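You operate a simulated robot arm through the tools that you are given. There is no shell and no other tool.

Carry out the task below with a simulated robot arm. There is one attempt and no reset: what you move stays moved.

JOB
Fit the relay that the relay card names and check the test jig.
Fine: grey rocker switch off first; plug in, switch on, press the white test key, see the pass lamp, switch off.

Only the result counts: the job must be done as asked and must still hold three seconds after the hand-in. Knocking over, shifting, dropping, spilling or breaking anything else fails it.

ROBOT AND FRAMES
A 6-joint arm with a two-finger gripper, fixed in place. Base frame: the origin is at the foot of the arm, x ahead of it, y to its left, z up. Readings come in mm, degrees, newtons and seconds.
Its first joint turns from -166.0 to 166.0 degrees. Payload 2.45 kg.
Tool frame: the origin (TCP) lies between the finger pads and is the grasp point; the fingertips stand 20 mm ahead of it; z points along the fingers, y is the line along which they close. Largest opening 140 mm; the body of the gripper starts 168 mm behind the TCP.
Orientation is that of the tool frame in the base frame, as a unit quaternion [w, x, y, z]. With the fingers straight down and closing along the base's y, the tool's x points along the base's -x, its y along +y and its z along -z.

CONTROLS
- The arm moves only by the tool nudge_tool. Its argument "moves" is a list that holds one entry, the list of rows, each a list of 6 numbers: the shift along the tool's x, y, z in mm, then the turn, a rotation vector about the tool's x, y, z in degrees. In form: [[[dx, dy, dz, rx, ry, rz], ...]]. A call has 1 to 20 rows; each row is the pose to reach, as a shift and turn from the pose commanded when the call began, along the tool's axes at that moment. "claw" is the opening, from 0 (shut) to 1 (fully open), set as the call begins (left out, the last holds). Each row takes 0.2 s and may step no farther than 50 mm and 8.6 degrees from the row before; otherwise, or with a gripper value out of range, the whole call is refused. A pose out of reach is approached as far as the arm can. The call stops where the force on the tool passes 50 N (or 10 N more than at its start, if that is more) or the arm is blocked; 0.2 s more then pass. The fingers move at their own pace (about 45 mm/s each) and stop on an object; they squeeze with about 42 N. The grip force told is the motor's: it shows also when the fingers shut on nothing. Time passes only in rows, and 0.2 s behind the last, so rows that repeat a pose let the fingers close. The reply holds the time, the measured pose of the TCP, the force on the tool along the base axes, the opening and the grip force, in the units named above and with some noise, with the torque about the TCP (base axes, N m) and any sound that the robot's microphone picked up.
- Cameras (640 x 400 px; columns grow to the right, rows downward): "scene" is fixed at [219.5, 648.1, 1604.1]; the picture's right is [-0.59, -0.81, 0.00], its down [-0.42, 0.30, -0.86] and it looks along [0.69, -0.51, -0.51] (base axes); focal length 345 px, centre (320, 200). "wrist" rides on the gripper at [78, 11, -209] in the tool frame; the picture's right is [-0.14, 0.99, 0.00], its down [-0.92, -0.13, -0.37] and it looks along [-0.37, -0.05, 0.93] (tool axes); focal length 280 px, centre (320, 200). There is no depth. A picture from a camera that has moved, and an enlarged one, comes with that camera's place and axes in the base frame and with its lens.
- camera(camera): a new picture of that camera. It takes no simulated time.
- close_up(camera, box): a new picture of the part [left, top, right, bottom] of that camera's present view, enlarged. It takes no simulated time.
- finish_job(): hands the job in; it is judged then, once.

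Places have to be worked out from the pictures, the camera data and where the tool is seen. Open the gripper and draw the arm clear of the work before you hand the job in, unless the task says otherwise.

The tools are called after "Call:" as name(argument=value, ...) on one line, values as JSON. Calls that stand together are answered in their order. nudge_tool: Moves the arm, as the interface text tells. Its arguments: {"type":"object","properties":{"moves":{"type":"array","items":{"type":"array","items":{"type":"array","items":{"type":"number"}}}},"claw":{"type":"number"}},"required":["moves"]} The other tools are called the same way: camera (camera) takes a picture; close_up (camera, box) takes an enlarged picture of a part of a camera's view; finish_job () hands the job in.

At the start:

```text
clock: 0.0
tool_pos: [653.2, 62.1, 1235.5]
ee_rot: [0.001, -0.001, 1.0, 0.0]
ft_force: [0.1, -0.2, 0.1]
moment: [-0.01, -0.01, 0.0]
gripper_width: 140.1
gripper_force: 0.1
```

scene: 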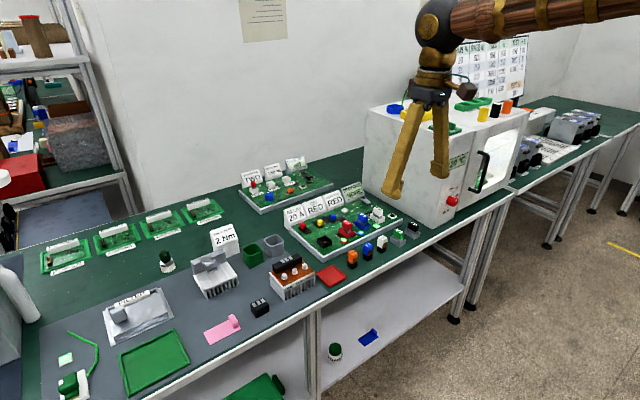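
wrist: 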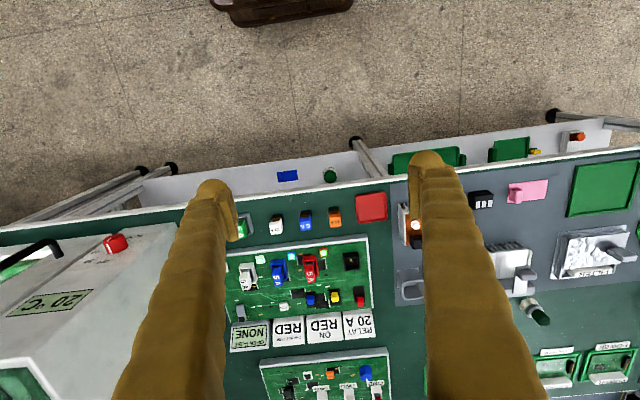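

I'll look closer at the work area to read the cards and find the relay, the switch, the key and the lamp.

Call:
close_up(camera="scene", box=[270, 170, 430, 270])

Call:
close_up(camera="wrist", box=[220, 200, 400, 360])

Call:
close_up(camera="scene", box=[180, 220, 340, 320])

```text
4.00 times, centred on (350, 220) of scene
camera zoom: at [219.5, 648.1, 1604.1], right [-0.59, -0.81, 0.0], down [-0.42, 0.3, -0.86], along [0.69, -0.51, -0.51], focal length 1381 px, centre (200, 120)
```

zoom: 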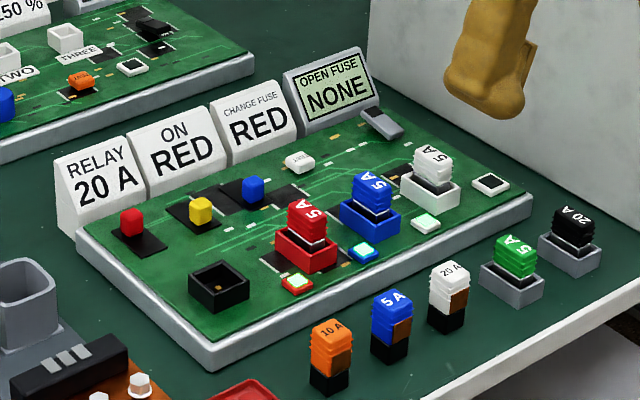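

```text
2.50 times, centred on (310, 280) of wrist
camera zoom: at [575.7, 72.8, 1443.9], right [0.14, 0.99, 0.0], down [0.92, -0.13, 0.37], along [0.37, -0.05, -0.93], focal length 701 px, centre (345, 0)
```

zoom: 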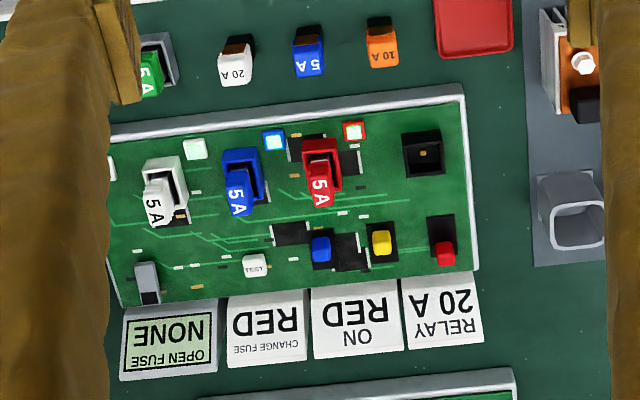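

```text
4.00 times, centred on (260, 270) of scene
camera zoom: at [219.5, 648.1, 1604.1], right [-0.59, -0.81, 0.0], down [-0.42, 0.3, -0.86], along [0.69, -0.51, -0.51], focal length 1381 px, centre (560, -80)
```

zoom: 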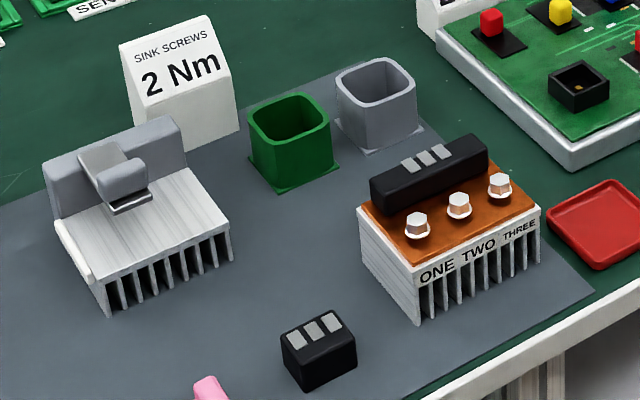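

The relay card reads "20 A". In the front row the white 20 A part (dark pin base, brown window) looks like the relay, and the black square socket on the board is empty. I'll bring the wrist camera nearer, staying high, to check this.

Call:
nudge_tool(moves=[[[-25, -20, 20, 0, 0, 0], [-50, -40, 40, 0, 0, 0], [-75, -60, 60, 0, 0, 0], [-100, -80, 80, 0, 0, 0], [-120, -100, 100, 0, 0, 0], [-130, -110, 115, 0, 0, 0], [-130, -110, 115, 0, 0, 0]]], claw=1)

Call:
camera(camera="wrist")

Call:
camera(camera="scene")

```text
clock: 1.6
tool_pos: [783.6, -48.1, 1120.1]
ee_rot: [0.001, -0.001, 1.0, 0.0]
ft_force: [0.4, 0.2, 0.4]
moment: [-0.02, -0.01, 0.01]
gripper_width: 139.9
gripper_force: 0.0
```

```text
taken
camera wrist: at [706.3, -37.8, 1329.9], right [0.14, 0.99, 0.0], down [0.92, -0.13, 0.37], along [0.37, -0.05, -0.93], focal length 280 px, centre (320, 200)
```

wrist: 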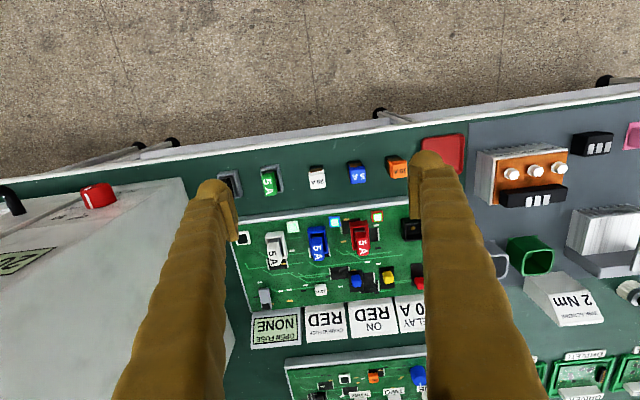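

```text
taken
```

scene: 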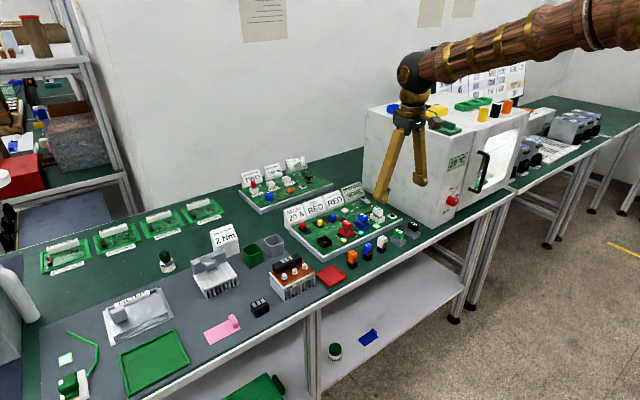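

Call:
close_up(camera="wrist", box=[225, 150, 445, 290])

Call:
close_up(camera="scene", box=[330, 215, 430, 278])

Call:
close_up(camera="scene", box=[280, 180, 400, 255])

```text
2.86 times, centred on (335, 220) of wrist
camera zoom: at [706.3, -37.8, 1329.9], right [0.14, 0.99, 0.0], down [0.92, -0.13, 0.37], along [0.37, -0.05, -0.93], focal length 801 px, centre (277, 143)
```

zoom: 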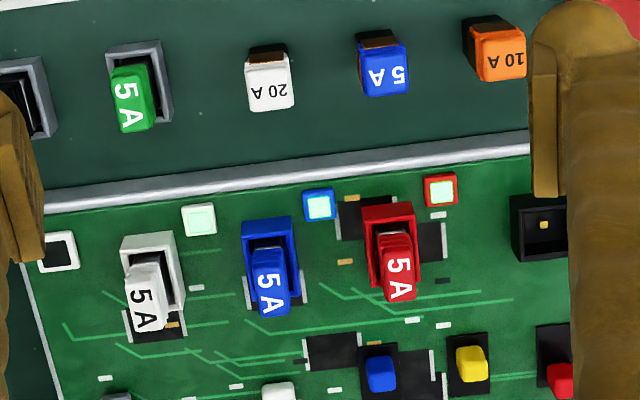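

```text
6.35 times, centred on (380, 246) of scene
camera zoom: at [219.5, 648.1, 1604.1], right [-0.59, -0.81, 0.0], down [-0.42, 0.3, -0.86], along [0.69, -0.51, -0.51], focal length 2192 px, centre (-61, -95)
```

zoom: 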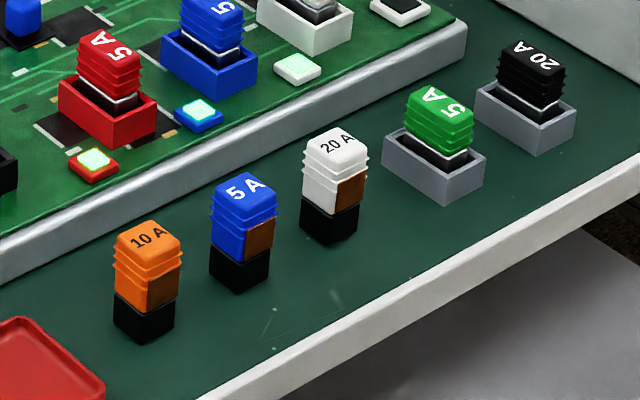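

```text
5.33 times, centred on (340, 218) of scene
camera zoom: at [219.5, 648.1, 1604.1], right [-0.59, -0.81, 0.0], down [-0.42, 0.3, -0.86], along [0.69, -0.51, -0.51], focal length 1841 px, centre (213, 107)
```

zoom: 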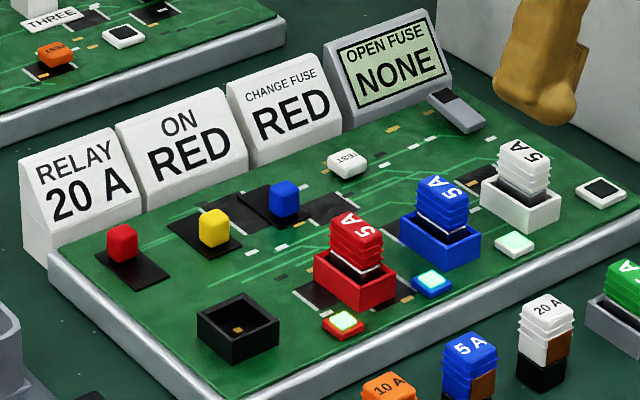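

The front row holds three loose relays: orange 10 A, blue 5 A and white 20 A. The coloured lamps are lit, so the jig may be powered. I'll move closer, still above everything, to study the rocker, test key and socket.

Call:
nudge_tool(moves=[[[-32, -20, 20, 0, 0, 0], [-64, -40, 40, 0, 0, 0], [-96, -62, 60, 0, 0, 0], [-96, -62, 60, 0, 0, 0]]])

Call:
camera(camera="wrist")

Call:
close_up(camera="wrist", box=[240, 210, 340, 290])

Call:
close_up(camera="wrist", box=[340, 120, 440, 200])

```text
clock: 2.6
tool_pos: [878.5, -106.9, 1059.5]
ee_rot: [0.0, 0.0, 1.0, 0.001]
ft_force: [-0.2, -0.2, 0.3]
moment: [0.0, 0.02, 0.0]
gripper_width: 139.9
gripper_force: 0.0
```

```text
taken
camera wrist: at [802.6, -97.0, 1268.7], right [0.14, 0.99, 0.0], down [0.92, -0.13, 0.37], along [0.37, -0.05, -0.93], focal length 280 px, centre (320, 200)
```

wrist: 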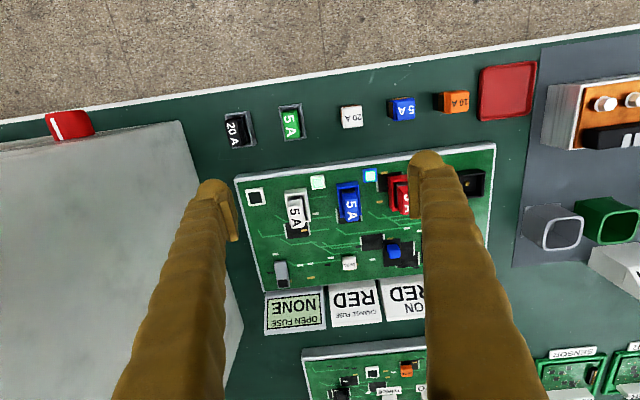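

```text
5.00 times, centred on (290, 250) of wrist
camera zoom: at [802.6, -97.0, 1268.7], right [0.14, 0.99, 0.0], down [0.92, -0.13, 0.37], along [0.37, -0.05, -0.93], focal length 1402 px, centre (470, -50)
```

zoom: 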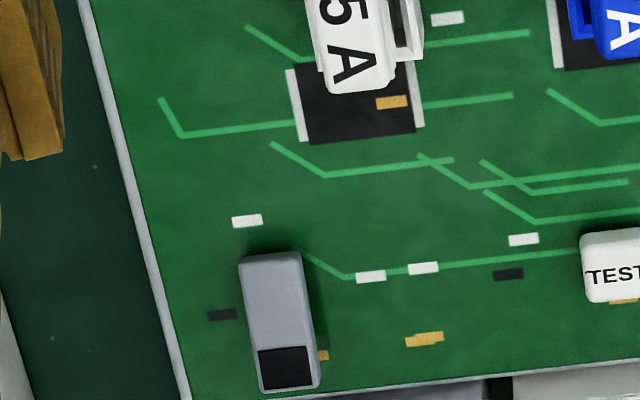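

```text
5.00 times, centred on (390, 160) of wrist
camera zoom: at [802.6, -97.0, 1268.7], right [0.14, 0.99, 0.0], down [0.92, -0.13, 0.37], along [0.37, -0.05, -0.93], focal length 1402 px, centre (-30, 400)
```

zoom: 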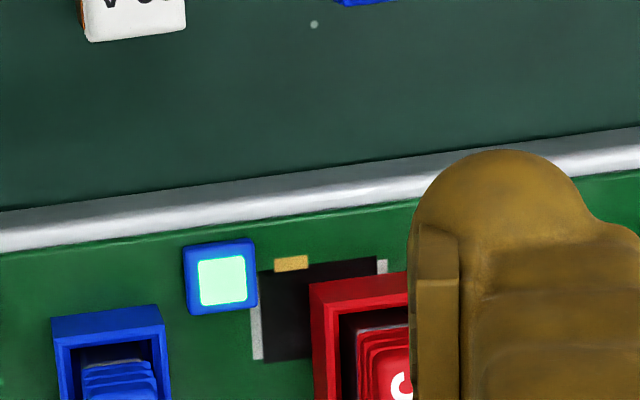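

Call:
close_up(camera="scene", box=[352, 188, 384, 208])

Call:
close_up(camera="scene", box=[300, 225, 348, 255])

Call:
close_up(camera="wrist", box=[455, 150, 505, 210])

Call:
close_up(camera="wrist", box=[320, 80, 480, 140])

```text
16.00 times, centred on (368, 198) of scene
camera zoom: at [219.5, 648.1, 1604.1], right [-0.59, -0.81, 0.0], down [-0.42, 0.3, -0.86], along [0.69, -0.51, -0.51], focal length 5523 px, centre (-448, 232)
```

zoom: 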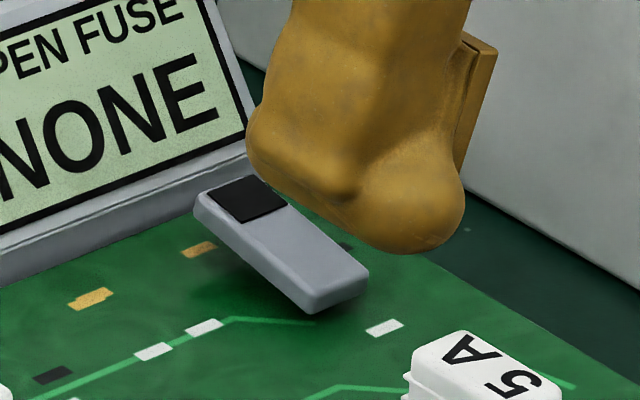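

```text
13.33 times, centred on (324, 240) of scene
camera zoom: at [219.5, 648.1, 1604.1], right [-0.59, -0.81, 0.0], down [-0.42, 0.3, -0.86], along [0.69, -0.51, -0.51], focal length 4603 px, centre (267, -333)
```

zoom: 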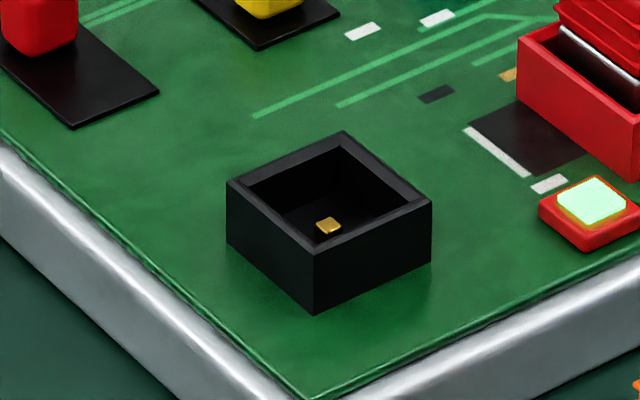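

```text
6.67 times, centred on (480, 180) of wrist
camera zoom: at [802.6, -97.0, 1268.7], right [0.14, 0.99, 0.0], down [0.92, -0.13, 0.37], along [0.37, -0.05, -0.93], focal length 1869 px, centre (-747, 333)
```

zoom: 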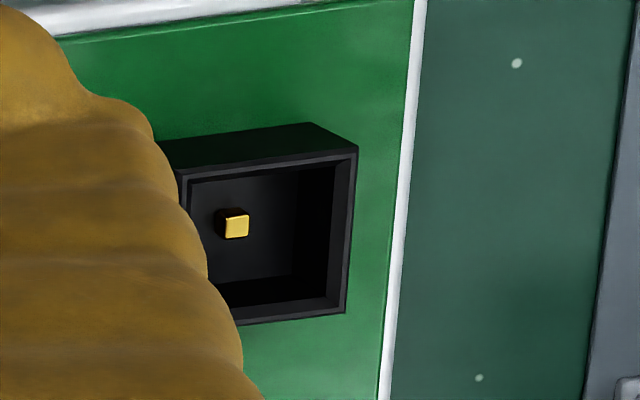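

```text
4.00 times, centred on (400, 110) of wrist
camera zoom: at [802.6, -97.0, 1268.7], right [0.14, 0.99, 0.0], down [0.92, -0.13, 0.37], along [0.37, -0.05, -0.93], focal length 1122 px, centre (0, 560)
```

zoom: 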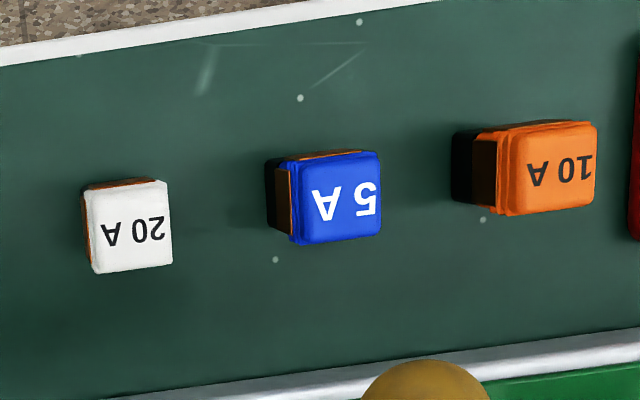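

The rocker's far end (black mark) is raised and its near end is down, at about x 1043–1083, y −194, z 900, and the lamps beside the fuses are lit. That is close to the oven, so I'll check the clearance and compare with the other board's switch.

Call:
close_up(camera="wrist", box=[160, 100, 300, 380])

Call:
close_up(camera="scene", box=[230, 145, 350, 220])

Call:
close_up(camera="scene", box=[340, 80, 540, 260])

Call:
close_up(camera="scene", box=[230, 0, 300, 45])

```text
1.43 times, centred on (230, 240) of wrist
camera zoom: at [802.6, -97.0, 1268.7], right [0.14, 0.99, 0.0], down [0.92, -0.13, 0.37], along [0.37, -0.05, -0.93], focal length 401 px, centre (449, 143)
```

zoom: 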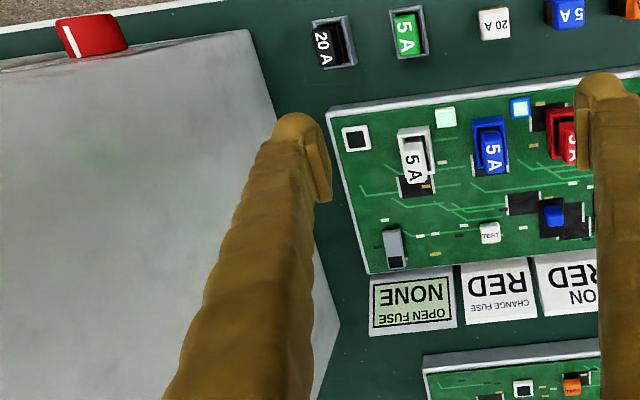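

```text
5.33 times, centred on (290, 182) of scene
camera zoom: at [219.5, 648.1, 1604.1], right [-0.59, -0.81, 0.0], down [-0.42, 0.3, -0.86], along [0.69, -0.51, -0.51], focal length 1841 px, centre (480, 293)
```

zoom: 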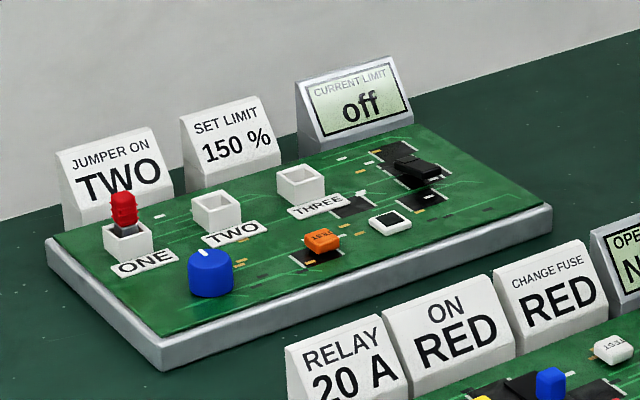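

```text
2.22 times, centred on (440, 170) of scene
camera zoom: at [219.5, 648.1, 1604.1], right [-0.59, -0.81, 0.0], down [-0.42, 0.3, -0.86], along [0.69, -0.51, -0.51], focal length 767 px, centre (53, 267)
```

zoom: 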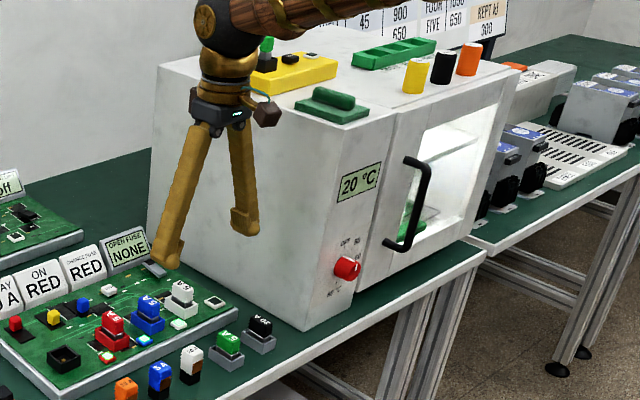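

```text
8.89 times, centred on (265, 22) of scene
camera zoom: at [219.5, 648.1, 1604.1], right [-0.59, -0.81, 0.0], down [-0.42, 0.3, -0.86], along [0.69, -0.51, -0.51], focal length 3068 px, centre (809, 1778)
```

zoom: 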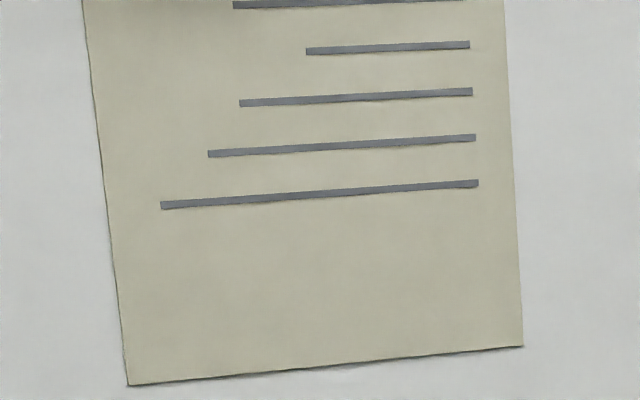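

Call:
close_up(camera="scene", box=[294, 168, 324, 188])

Call:
close_up(camera="wrist", box=[300, 340, 440, 400])

Call:
close_up(camera="wrist", box=[240, 170, 340, 230])

```text
16.00 times, centred on (309, 178) of scene
camera zoom: at [219.5, 648.1, 1604.1], right [-0.59, -0.81, 0.0], down [-0.42, 0.3, -0.86], along [0.69, -0.51, -0.51], focal length 5523 px, centre (496, 552)
```

zoom: 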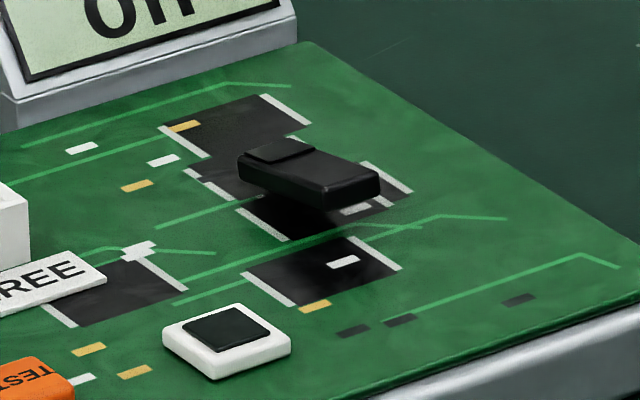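

```text
4.57 times, centred on (370, 370) of wrist
camera zoom: at [802.6, -97.0, 1268.7], right [0.14, 0.99, 0.0], down [0.92, -0.13, 0.37], along [0.37, -0.05, -0.93], focal length 1282 px, centre (91, -577)
```

zoom: 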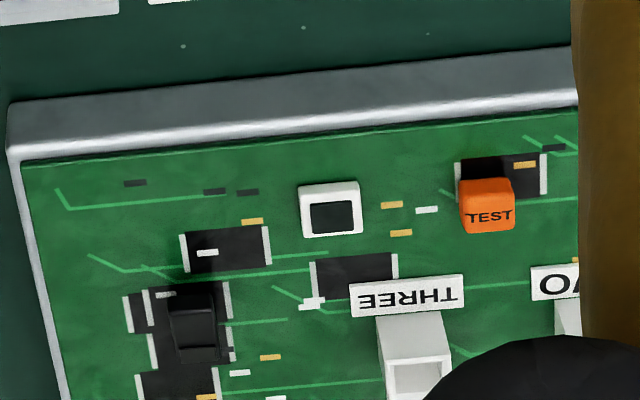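

```text
6.40 times, centred on (290, 200) of wrist
camera zoom: at [802.6, -97.0, 1268.7], right [0.14, 0.99, 0.0], down [0.92, -0.13, 0.37], along [0.37, -0.05, -0.93], focal length 1794 px, centre (512, 200)
```

zoom: 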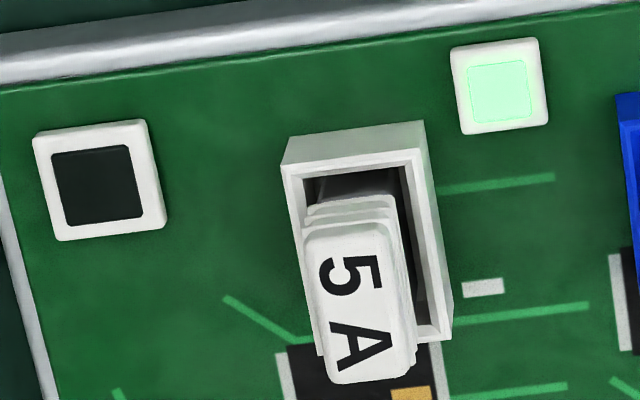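

The other board, whose display reads "off", has its marked rocker end down. Ours has the marked far end up and its lamps lit, so it is on and I have to press the far end down. It is beyond straight-down reach, so I'll close the fingers and lean the tool about 30° forward at a safe height first.

Call:
nudge_tool(moves=[[[-20, -10, 0, 0, -6, 0], [-50, -25, 5, 0, -12, 0], [-85, -42, 15, 0, -18, 0], [-120, -60, 30, 0, -24, 0], [-150, -75, 45, 0, -30, 0], [-172, -87, 50, 0, -30, 0], [-172, -87, 50, 0, -30, 0], [-172, -87, 50, 0, -30, 0]]], claw=0)

Call:
camera(camera="scene")

Call:
camera(camera="wrist")

```text
clock: 4.4
tool_pos: [1050.0, -196.2, 1008.0]
ee_rot: [0.259, -0.002, 0.966, 0.0]
ft_force: [-0.2, 0.3, 0.0]
moment: [-0.02, 0.04, -0.02]
gripper_width: 0.3
gripper_force: 16.5
```

```text
taken
```

scene: 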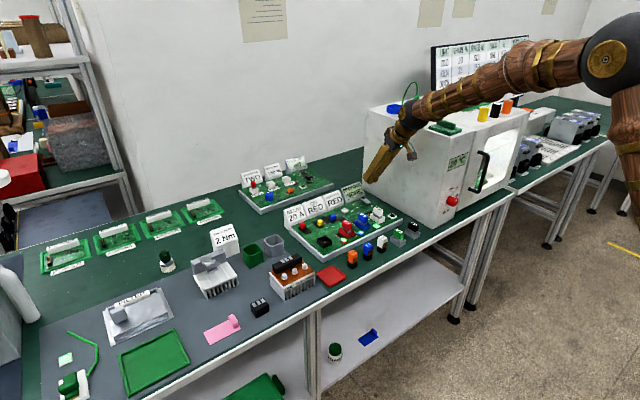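

```text
taken
camera wrist: at [879.3, -186.2, 1150.4], right [0.12, 0.99, 0.07], down [0.61, -0.13, 0.78], along [0.78, -0.05, -0.62], focal length 280 px, centre (320, 200)
```

wrist: 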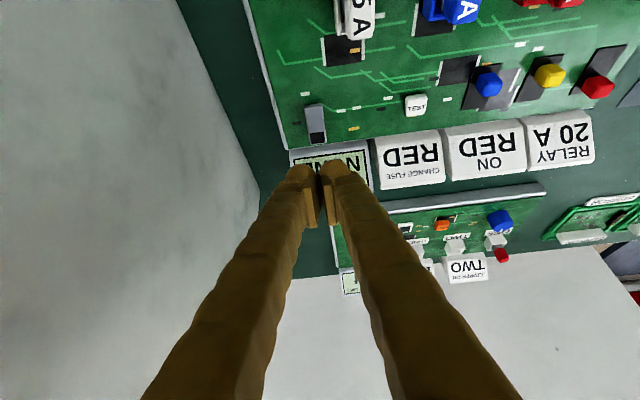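

Call:
close_up(camera="wrist", box=[270, 80, 450, 190])

Call:
close_up(camera="scene", box=[345, 165, 405, 215])

```text
3.56 times, centred on (360, 135) of wrist
camera zoom: at [879.3, -186.2, 1150.4], right [0.12, 0.99, 0.07], down [0.61, -0.13, 0.78], along [0.78, -0.05, -0.62], focal length 997 px, centre (178, 431)
```

zoom: 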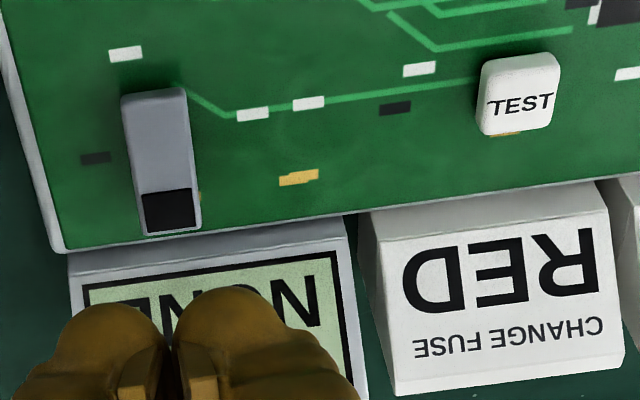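

```text
8.00 times, centred on (375, 190) of scene
camera zoom: at [219.5, 648.1, 1604.1], right [-0.59, -0.81, 0.0], down [-0.42, 0.3, -0.86], along [0.69, -0.51, -0.51], focal length 2762 px, centre (-120, 280)
```

zoom: 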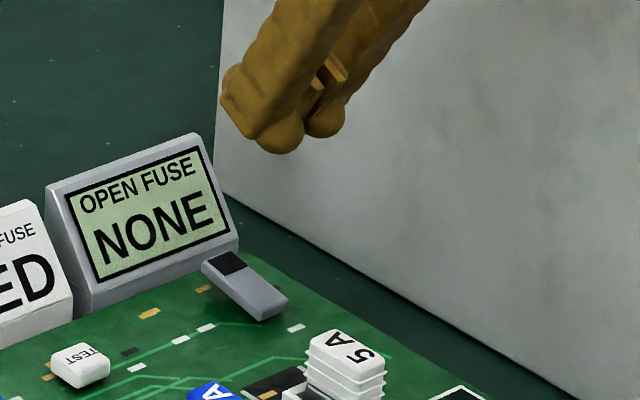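

The rocker now reads consistently: near end x≈1044, far marked end x≈1086, y≈−196, with the tool tips above it at about (1060, −196, 991). I'll move to just above the far end.

Call:
nudge_tool(moves=[[[0, 0, 20, 0, 0, 0], [0, 0, 40, 0, 0, 0], [0, 0, 55.6, 0, 0, 0], [0, 0, 55.6, 0, 0, 0]]], claw=0)

Call:
close_up(camera="wrist", box=[250, 60, 410, 200])

Call:
close_up(camera="scene", box=[345, 175, 393, 211])

```text
clock: 5.4
tool_pos: [1079.7, -195.1, 960.8]
ee_rot: [0.259, -0.001, 0.966, 0.0]
ft_force: [-1.5, -1.2, 0.1]
moment: [0.01, 0.04, 0.03]
gripper_width: 0.0
gripper_force: 29.3
```

```text
2.86 times, centred on (330, 130) of wrist
camera zoom: at [908.6, -185.3, 1103.7], right [0.12, 0.99, 0.07], down [0.61, -0.13, 0.78], along [0.78, -0.05, -0.62], focal length 801 px, centre (291, 400)
```

zoom: 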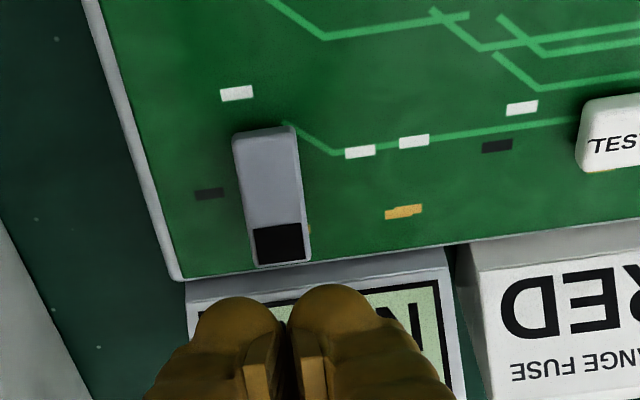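

```text
11.11 times, centred on (369, 193) of scene
camera zoom: at [219.5, 648.1, 1604.1], right [-0.59, -0.81, 0.0], down [-0.42, 0.3, -0.86], along [0.69, -0.51, -0.51], focal length 3836 px, centre (-224, 278)
```

zoom: 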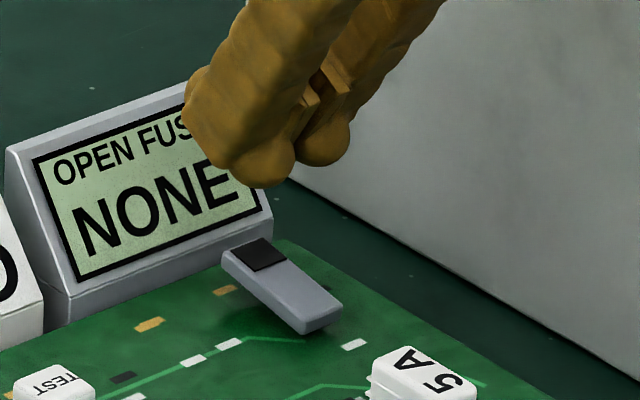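

Tips are at about (1090, −195, 943), just above and beyond the marked end. I'll descend vertically in small steps and watch the force.

Call:
nudge_tool(moves=[[[6, 0, 10.4, 0, 0, 0], [12.5, 0, 21.7, 0, 0, 0], [14, 0, 24.2, 0, 0, 0], [15.5, 0, 26.8, 0, 0, 0], [15.5, 0, 26.8, 0, 0, 0]]], claw=0)

Call:
close_up(camera="scene", box=[345, 175, 393, 211])

Call:
close_up(camera="wrist", box=[250, 60, 410, 200])

```text
clock: 6.6
tool_pos: [1080.1, -195.4, 931.1]
ee_rot: [0.259, -0.001, 0.966, 0.0]
ft_force: [0.4, 0.1, -0.4]
moment: [0.02, 0.0, 0.01]
gripper_width: 0.0
gripper_force: 29.4
```

```text
11.11 times, centred on (369, 193) of scene
camera zoom: at [219.5, 648.1, 1604.1], right [-0.59, -0.81, 0.0], down [-0.42, 0.3, -0.86], along [0.69, -0.51, -0.51], focal length 3836 px, centre (-224, 278)
```

zoom: 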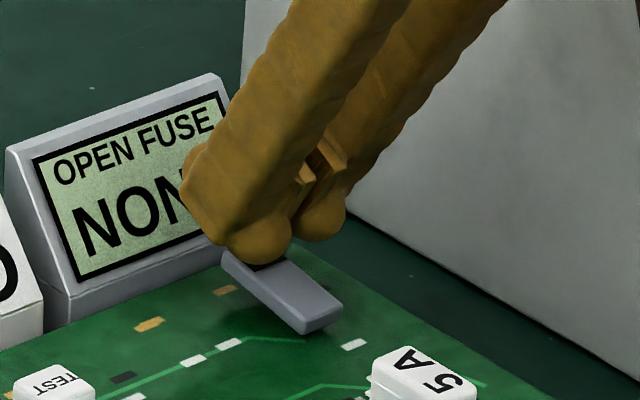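

```text
2.86 times, centred on (330, 130) of wrist
camera zoom: at [907.6, -185.5, 1073.2], right [0.12, 0.99, 0.07], down [0.61, -0.13, 0.78], along [0.78, -0.05, -0.62], focal length 801 px, centre (291, 400)
```

zoom: 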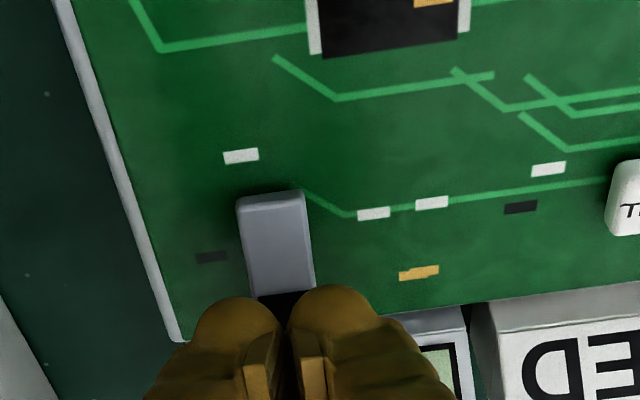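

No contact yet, and the tips sit right over the marked end. I'll keep going down in 2 mm steps.

Call:
nudge_tool(moves=[[[1, 0, 1.7, 0, 0, 0], [2, 0, 3.5, 0, 0, 0], [3, 0, 5.2, 0, 0, 0], [4, 0, 6.9, 0, 0, 0], [5, 0, 8.7, 0, 0, 0], [5, 0, 8.7, 0, 0, 0]]], claw=0)

Call:
close_up(camera="scene", box=[345, 175, 393, 211])

```text
clock: 8.0
tool_pos: [1079.0, -195.8, 920.8]
ee_rot: [0.259, -0.001, 0.966, 0.001]
ft_force: [0.5, 0.2, -0.1]
moment: [-0.02, 0.0, -0.01]
gripper_width: 0.0
gripper_force: 29.4
```

```text
11.11 times, centred on (369, 193) of scene
camera zoom: at [219.5, 648.1, 1604.1], right [-0.59, -0.81, 0.0], down [-0.42, 0.3, -0.86], along [0.69, -0.51, -0.51], focal length 3836 px, centre (-224, 278)
```

zoom: 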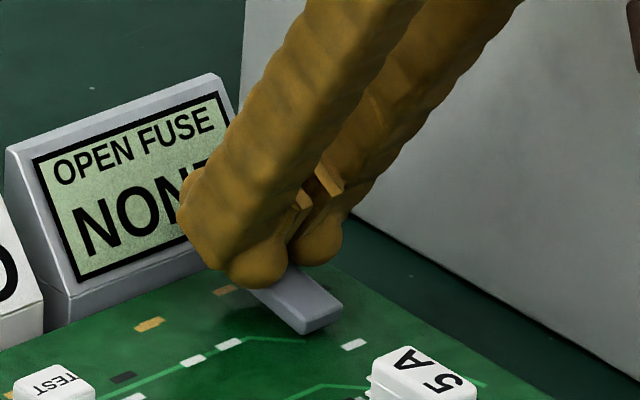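

Still no force at TCP z 921. I'll continue down in small steps.

Call:
nudge_tool(moves=[[[1, 0, 1.7, 0, 0, 0], [2, 0, 3.5, 0, 0, 0], [3, 0, 5.2, 0, 0, 0], [4, 0, 6.9, 0, 0, 0], [4, 0, 6.9, 0, 0, 0]]], claw=0)

Call:
close_up(camera="scene", box=[345, 175, 393, 211])

```text
clock: 9.0
tool_pos: [1082.5, -196.7, 917.3]
ee_rot: [0.263, -0.002, 0.965, -0.001]
ft_force: [2.8, 0.4, 4.4]
moment: [-0.02, -0.04, 0.03]
gripper_width: 5.9
gripper_force: 29.5
stopped in row 4: the force on the tool passed its limit at 54 N (the readings are from after the stop); the commanded pose is now the measured one
```

```text
11.11 times, centred on (369, 193) of scene
camera zoom: at [219.5, 648.1, 1604.1], right [-0.59, -0.81, 0.0], down [-0.42, 0.3, -0.86], along [0.69, -0.51, -0.51], focal length 3836 px, centre (-224, 278)
```

zoom: 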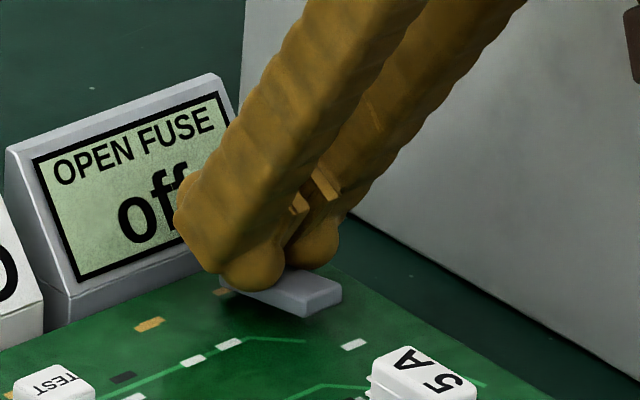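

The display changed to "off", so the rocker has flipped. I'll lift straight up and verify.

Call:
nudge_tool(moves=[[[-5, 0, -8.7, 0, 0, 0], [-20, 0, -34.6, 0, 0, 0], [-40, 0, -69, 0, 0, 0], [-40, 0, -69, 0, 0, 0]]], claw=0)

Call:
close_up(camera="scene", box=[280, 175, 440, 275])

Call:
camera(camera="wrist")

```text
clock: 10.0
tool_pos: [1080.6, -196.4, 997.1]
ee_rot: [0.261, -0.001, 0.965, 0.0]
ft_force: [0.3, -0.3, 0.2]
moment: [0.0, -0.04, 0.0]
gripper_width: 0.0
gripper_force: 29.7
```

```text
4.00 times, centred on (360, 225) of scene
camera zoom: at [219.5, 648.1, 1604.1], right [-0.59, -0.81, 0.0], down [-0.42, 0.3, -0.86], along [0.69, -0.51, -0.51], focal length 1381 px, centre (160, 100)
```

zoom: 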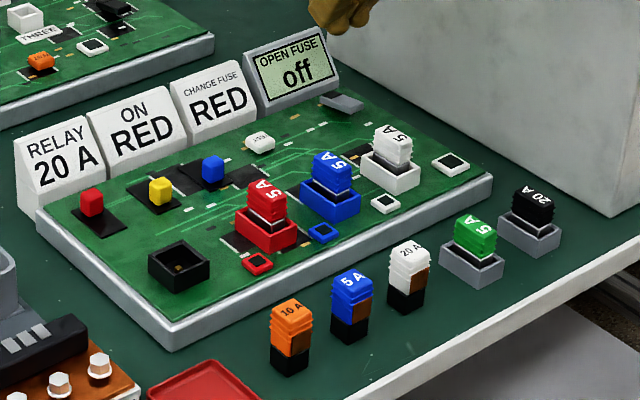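

```text
taken
camera wrist: at [909.2, -186.2, 1137.8], right [0.12, 0.99, 0.07], down [0.61, -0.13, 0.78], along [0.78, -0.05, -0.62], focal length 280 px, centre (320, 200)
```

wrist: 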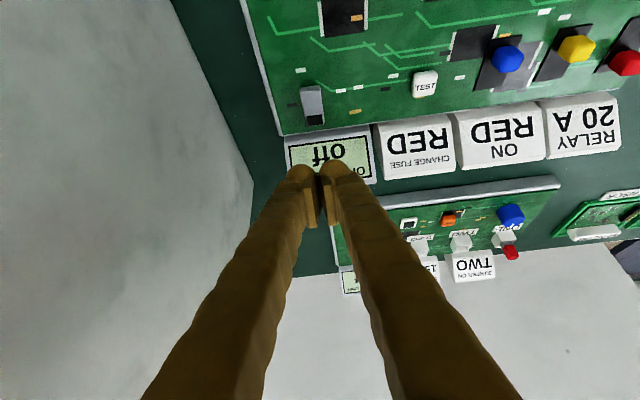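

Display says "off", all lamps are dark and the rocker's marked end is down. Next I'll straighten the tool and go above the white 20 A relay at about (840, −61), with a 52 mm opening so the fingers clear its neighbours.

Call:
nudge_tool(moves=[[[29, 19.5, -24, 0, 4.3, 0], [58, 39, -48, 0, 8.6, 0], [87, 58.5, -72, 0, 12.9, 0], [116, 78, -90, 0, 17.2, 0], [145, 97.5, -105, 0, 21.6, 0], [174, 117, -120, 0, 26, 0], [203, 136.4, -133.5, 0, 30.26, 0], [203, 136.4, -133.5, 0, 30.26, 0], [203, 136.4, -133.5, 0, 30.26, 0]]], claw=0.371)

Call:
camera(camera="wrist")

Call:
close_up(camera="scene", box=[330, 195, 450, 270])

```text
clock: 12.0
tool_pos: [838.9, -60.6, 1009.9]
ee_rot: [0.001, -0.001, 1.0, -0.001]
ft_force: [-0.1, 0.1, -0.1]
moment: [0.01, -0.02, 0.01]
gripper_width: 51.7
gripper_force: 0.0
```

```text
taken
camera wrist: at [761.1, -49.9, 1219.5], right [0.14, 0.99, 0.0], down [0.92, -0.13, 0.37], along [0.37, -0.05, -0.93], focal length 280 px, centre (320, 200)
```

wrist: 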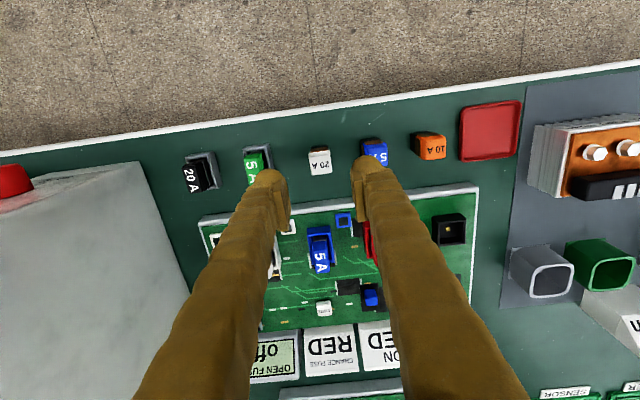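

```text
5.33 times, centred on (390, 232) of scene
camera zoom: at [219.5, 648.1, 1604.1], right [-0.59, -0.81, 0.0], down [-0.42, 0.3, -0.86], along [0.69, -0.51, -0.51], focal length 1841 px, centre (-53, 27)
```

zoom: 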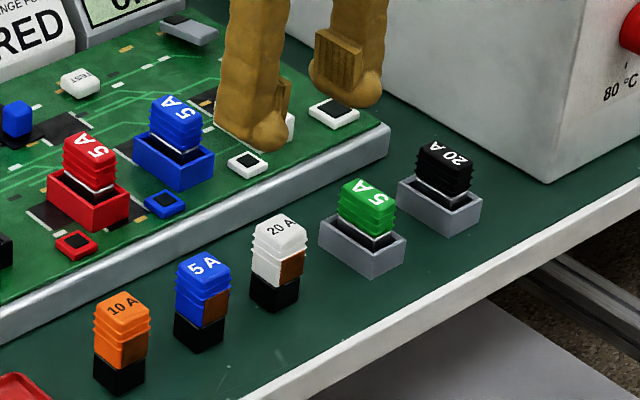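

Call:
close_up(camera="wrist", box=[280, 130, 360, 190])

Call:
close_up(camera="wrist", box=[410, 190, 490, 260])

Call:
close_up(camera="scene", box=[360, 230, 400, 260])

```text
6.67 times, centred on (320, 160) of wrist
camera zoom: at [761.1, -49.9, 1219.5], right [0.14, 0.99, 0.0], down [0.92, -0.13, 0.37], along [0.37, -0.05, -0.93], focal length 1869 px, centre (320, 467)
```

zoom: 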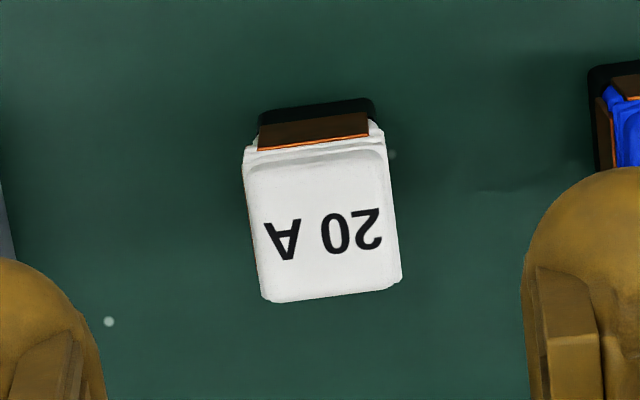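

```text
5.71 times, centred on (450, 225) of wrist
camera zoom: at [761.1, -49.9, 1219.5], right [0.14, 0.99, 0.0], down [0.92, -0.13, 0.37], along [0.37, -0.05, -0.93], focal length 1602 px, centre (-423, 57)
```

zoom: 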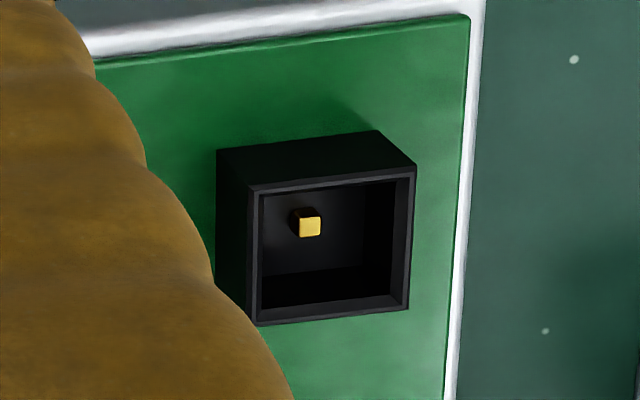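

```text
13.33 times, centred on (380, 245) of scene
camera zoom: at [219.5, 648.1, 1604.1], right [-0.59, -0.81, 0.0], down [-0.42, 0.3, -0.86], along [0.69, -0.51, -0.51], focal length 4603 px, centre (-480, -400)
```

zoom: 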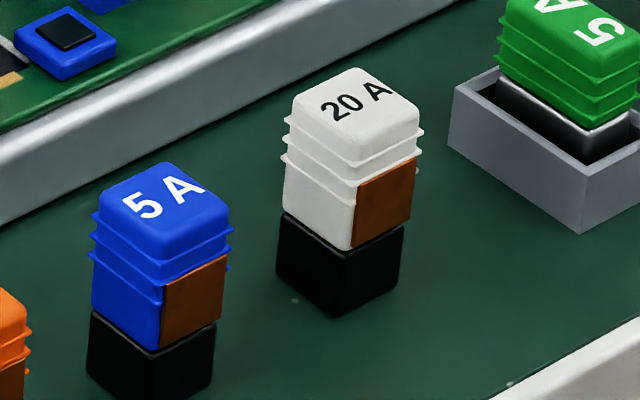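

The relay's top centre works out at (841, −60, ~906), aligned with the base axes, with the brown plate facing front. I'll descend part-way and check the finger clearances before going lower.

Call:
nudge_tool(moves=[[[-1.5, 0, 25, 0, 0, 0], [-1.5, 0, 50, 0, 0, 0], [-1.5, 0, 70, 0, 0, 0], [-1.5, 0, 70, 0, 0, 0]]], claw=0.371)

Call:
close_up(camera="wrist", box=[240, 110, 400, 210])

Call:
close_up(camera="scene", box=[350, 220, 414, 260])

```text
clock: 13.0
tool_pos: [839.0, -59.4, 940.5]
ee_rot: [0.001, -0.001, 1.0, 0.0]
ft_force: [-0.4, 0.9, -0.4]
moment: [-0.01, -0.02, 0.02]
gripper_width: 51.8
gripper_force: 0.2
```

```text
4.00 times, centred on (320, 160) of wrist
camera zoom: at [762.5, -49.4, 1149.3], right [0.14, 0.99, 0.0], down [0.92, -0.13, 0.37], along [0.37, -0.05, -0.93], focal length 1122 px, centre (320, 360)
```

zoom: 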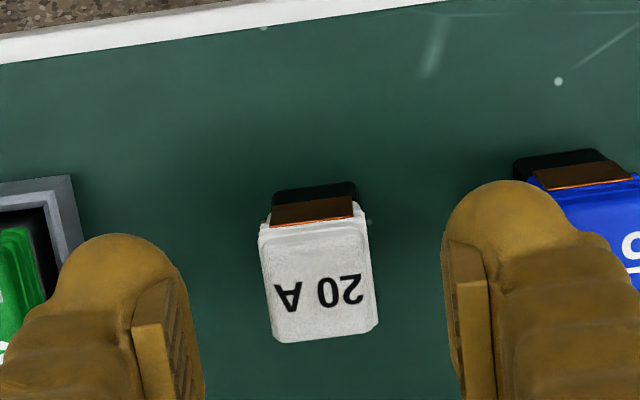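

```text
10.00 times, centred on (382, 240) of scene
camera zoom: at [219.5, 648.1, 1604.1], right [-0.59, -0.81, 0.0], down [-0.42, 0.3, -0.86], along [0.69, -0.51, -0.51], focal length 3452 px, centre (-300, -200)
```

zoom: 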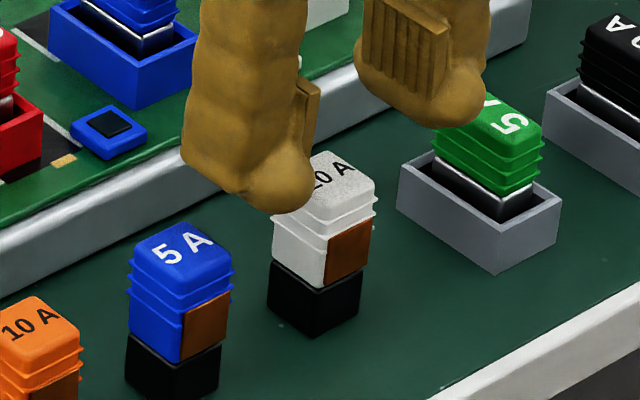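

The finger bodies look thicker than their pads, and the blue relay beside the right finger leaves little room. I'll rise and turn the gripper 90° so it closes along x, where there is free space in front of and behind the relay.

Call:
nudge_tool(moves=[[[0, 0, -20, 0, 0, 0], [0, 0, -40, 0, 0, 8.4], [0, 0, -50, 0, 0, 16.8], [0, 0, -50, 0, 0, 25.2], [0, 0, -50, 0, 0, 33.6], [0, 0, -50, 0, 0, 42], [0, 0, -50, 0, 0, 50.4], [0, 0, -50, 0, 0, 58.8], [0, 0, -50, 0, 0, 67.2], [0, 0, -50, 0, 0, 75.6], [0, 0, -50, 0, 0, 84], [0, 0, -50, 0, 0, 90], [0, 0, -50, 0, 0, 90]]], claw=0.371)

Call:
camera(camera="wrist")

Call:
camera(camera="scene")

```text
clock: 15.8
tool_pos: [838.1, -58.8, 990.3]
ee_rot: [0.0, 0.707, 0.707, 0.001]
ft_force: [0.6, 0.5, -0.4]
moment: [0.01, 0.03, 0.03]
gripper_width: 52.1
gripper_force: 0.0
```

```text
taken
camera wrist: at [850.9, 17.9, 1199.1], right [0.99, -0.14, 0.0], down [-0.13, -0.92, 0.37], along [-0.05, -0.37, -0.93], focal length 280 px, centre (320, 200)
```

wrist: 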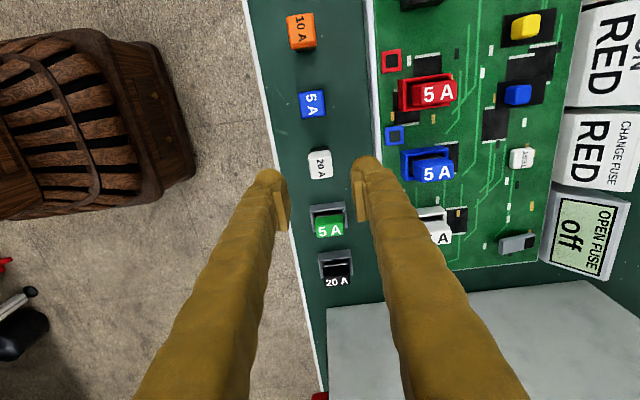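

```text
taken
```

scene: 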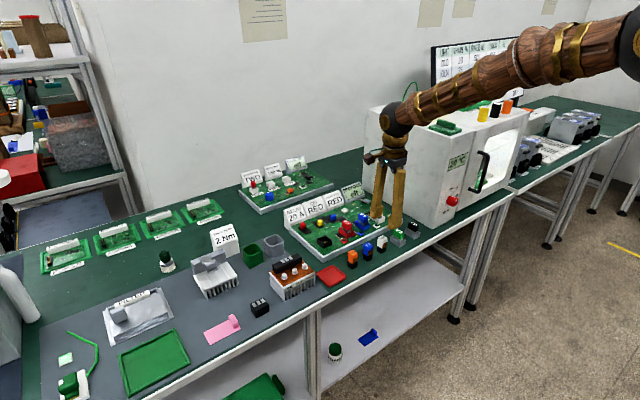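

Call:
close_up(camera="wrist", box=[270, 130, 390, 210])

```text
5.00 times, centred on (330, 170) of wrist
camera zoom: at [850.9, 17.9, 1199.1], right [0.99, -0.14, 0.0], down [-0.13, -0.92, 0.37], along [-0.05, -0.37, -0.93], focal length 1402 px, centre (270, 350)
```

zoom: 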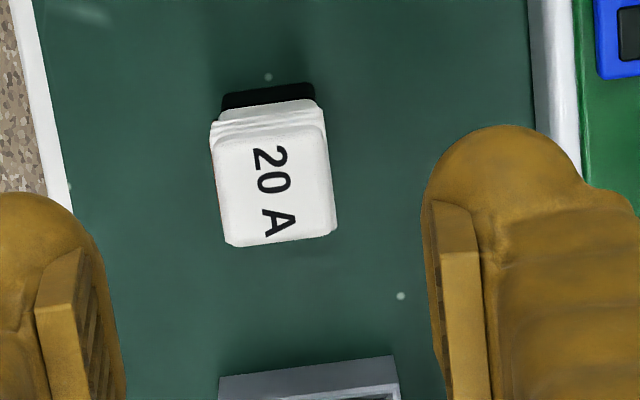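

The relay sits within about 1 mm of the tool axis, and the fingers have free space on both sides. I'll descend to grasp height (TCP z≈901) with a 44 mm opening.

Call:
nudge_tool(moves=[[[-0.6, 1.3, 25, 0, 0, 0], [-0.6, 1.3, 50, 0, 0, 0], [-0.6, 1.3, 70, 0, 0, 0], [-0.6, 1.3, 82, 0, 0, 0], [-0.6, 1.3, 89, 0, 0, 0], [-0.6, 1.3, 89, 0, 0, 0]]], claw=0.314)

Call:
close_up(camera="wrist", box=[250, 100, 410, 220])

Call:
close_up(camera="scene", box=[350, 220, 414, 260])

```text
clock: 17.2
tool_pos: [840.1, -60.5, 900.4]
ee_rot: [0.001, 0.706, 0.708, 0.001]
ft_force: [-0.1, -0.3, 0.3]
moment: [0.0, 0.05, 0.0]
gripper_width: 43.9
gripper_force: 0.1
```

```text
3.33 times, centred on (330, 160) of wrist
camera zoom: at [851.9, 16.9, 1110.1], right [0.99, -0.14, 0.0], down [-0.13, -0.92, 0.37], along [-0.05, -0.37, -0.93], focal length 935 px, centre (287, 333)
```

zoom: 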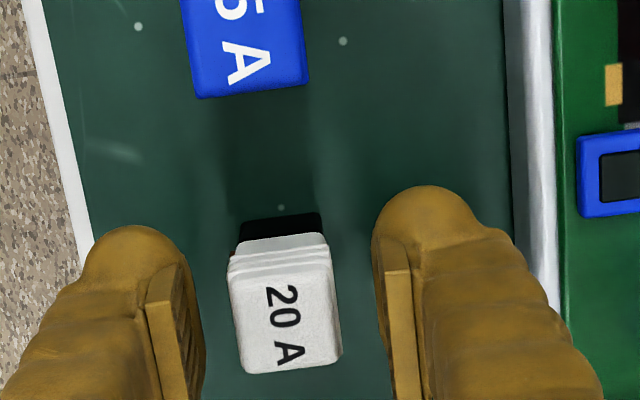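

```text
10.00 times, centred on (382, 240) of scene
camera zoom: at [219.5, 648.1, 1604.1], right [-0.59, -0.81, 0.0], down [-0.42, 0.3, -0.86], along [0.69, -0.51, -0.51], focal length 3452 px, centre (-300, -200)
```

zoom: 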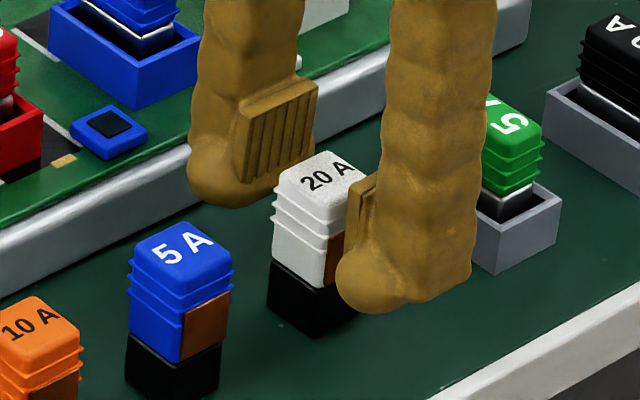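

The relay is centred between the pads, so I'll close on it.

Call:
nudge_tool(moves=[[[0, 0, 0, 0, 0, 0], [0, 0, 0, 0, 0, 0], [0, 0, 0, 0, 0, 0], [0, 0, 0, 0, 0, 0]]], claw=0)

Call:
close_up(camera="scene", box=[350, 220, 414, 260])

```text
clock: 18.2
tool_pos: [839.6, -60.9, 900.2]
ee_rot: [0.001, 0.707, 0.707, 0.0]
ft_force: [-0.4, -0.7, -0.5]
moment: [0.01, 0.02, -0.07]
gripper_width: 21.9
gripper_force: 42.6
```

```text
10.00 times, centred on (382, 240) of scene
camera zoom: at [219.5, 648.1, 1604.1], right [-0.59, -0.81, 0.0], down [-0.42, 0.3, -0.86], along [0.69, -0.51, -0.51], focal length 3452 px, centre (-300, -200)
```

zoom: 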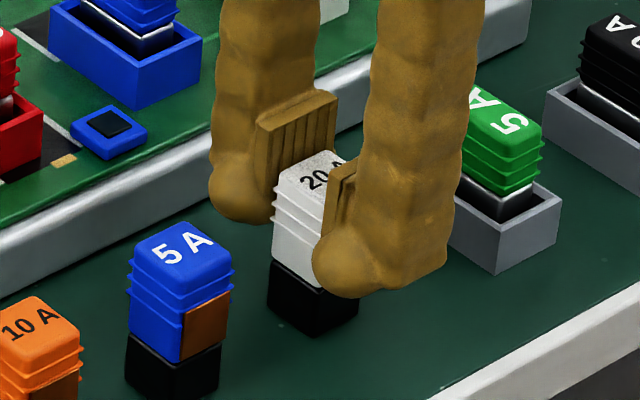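

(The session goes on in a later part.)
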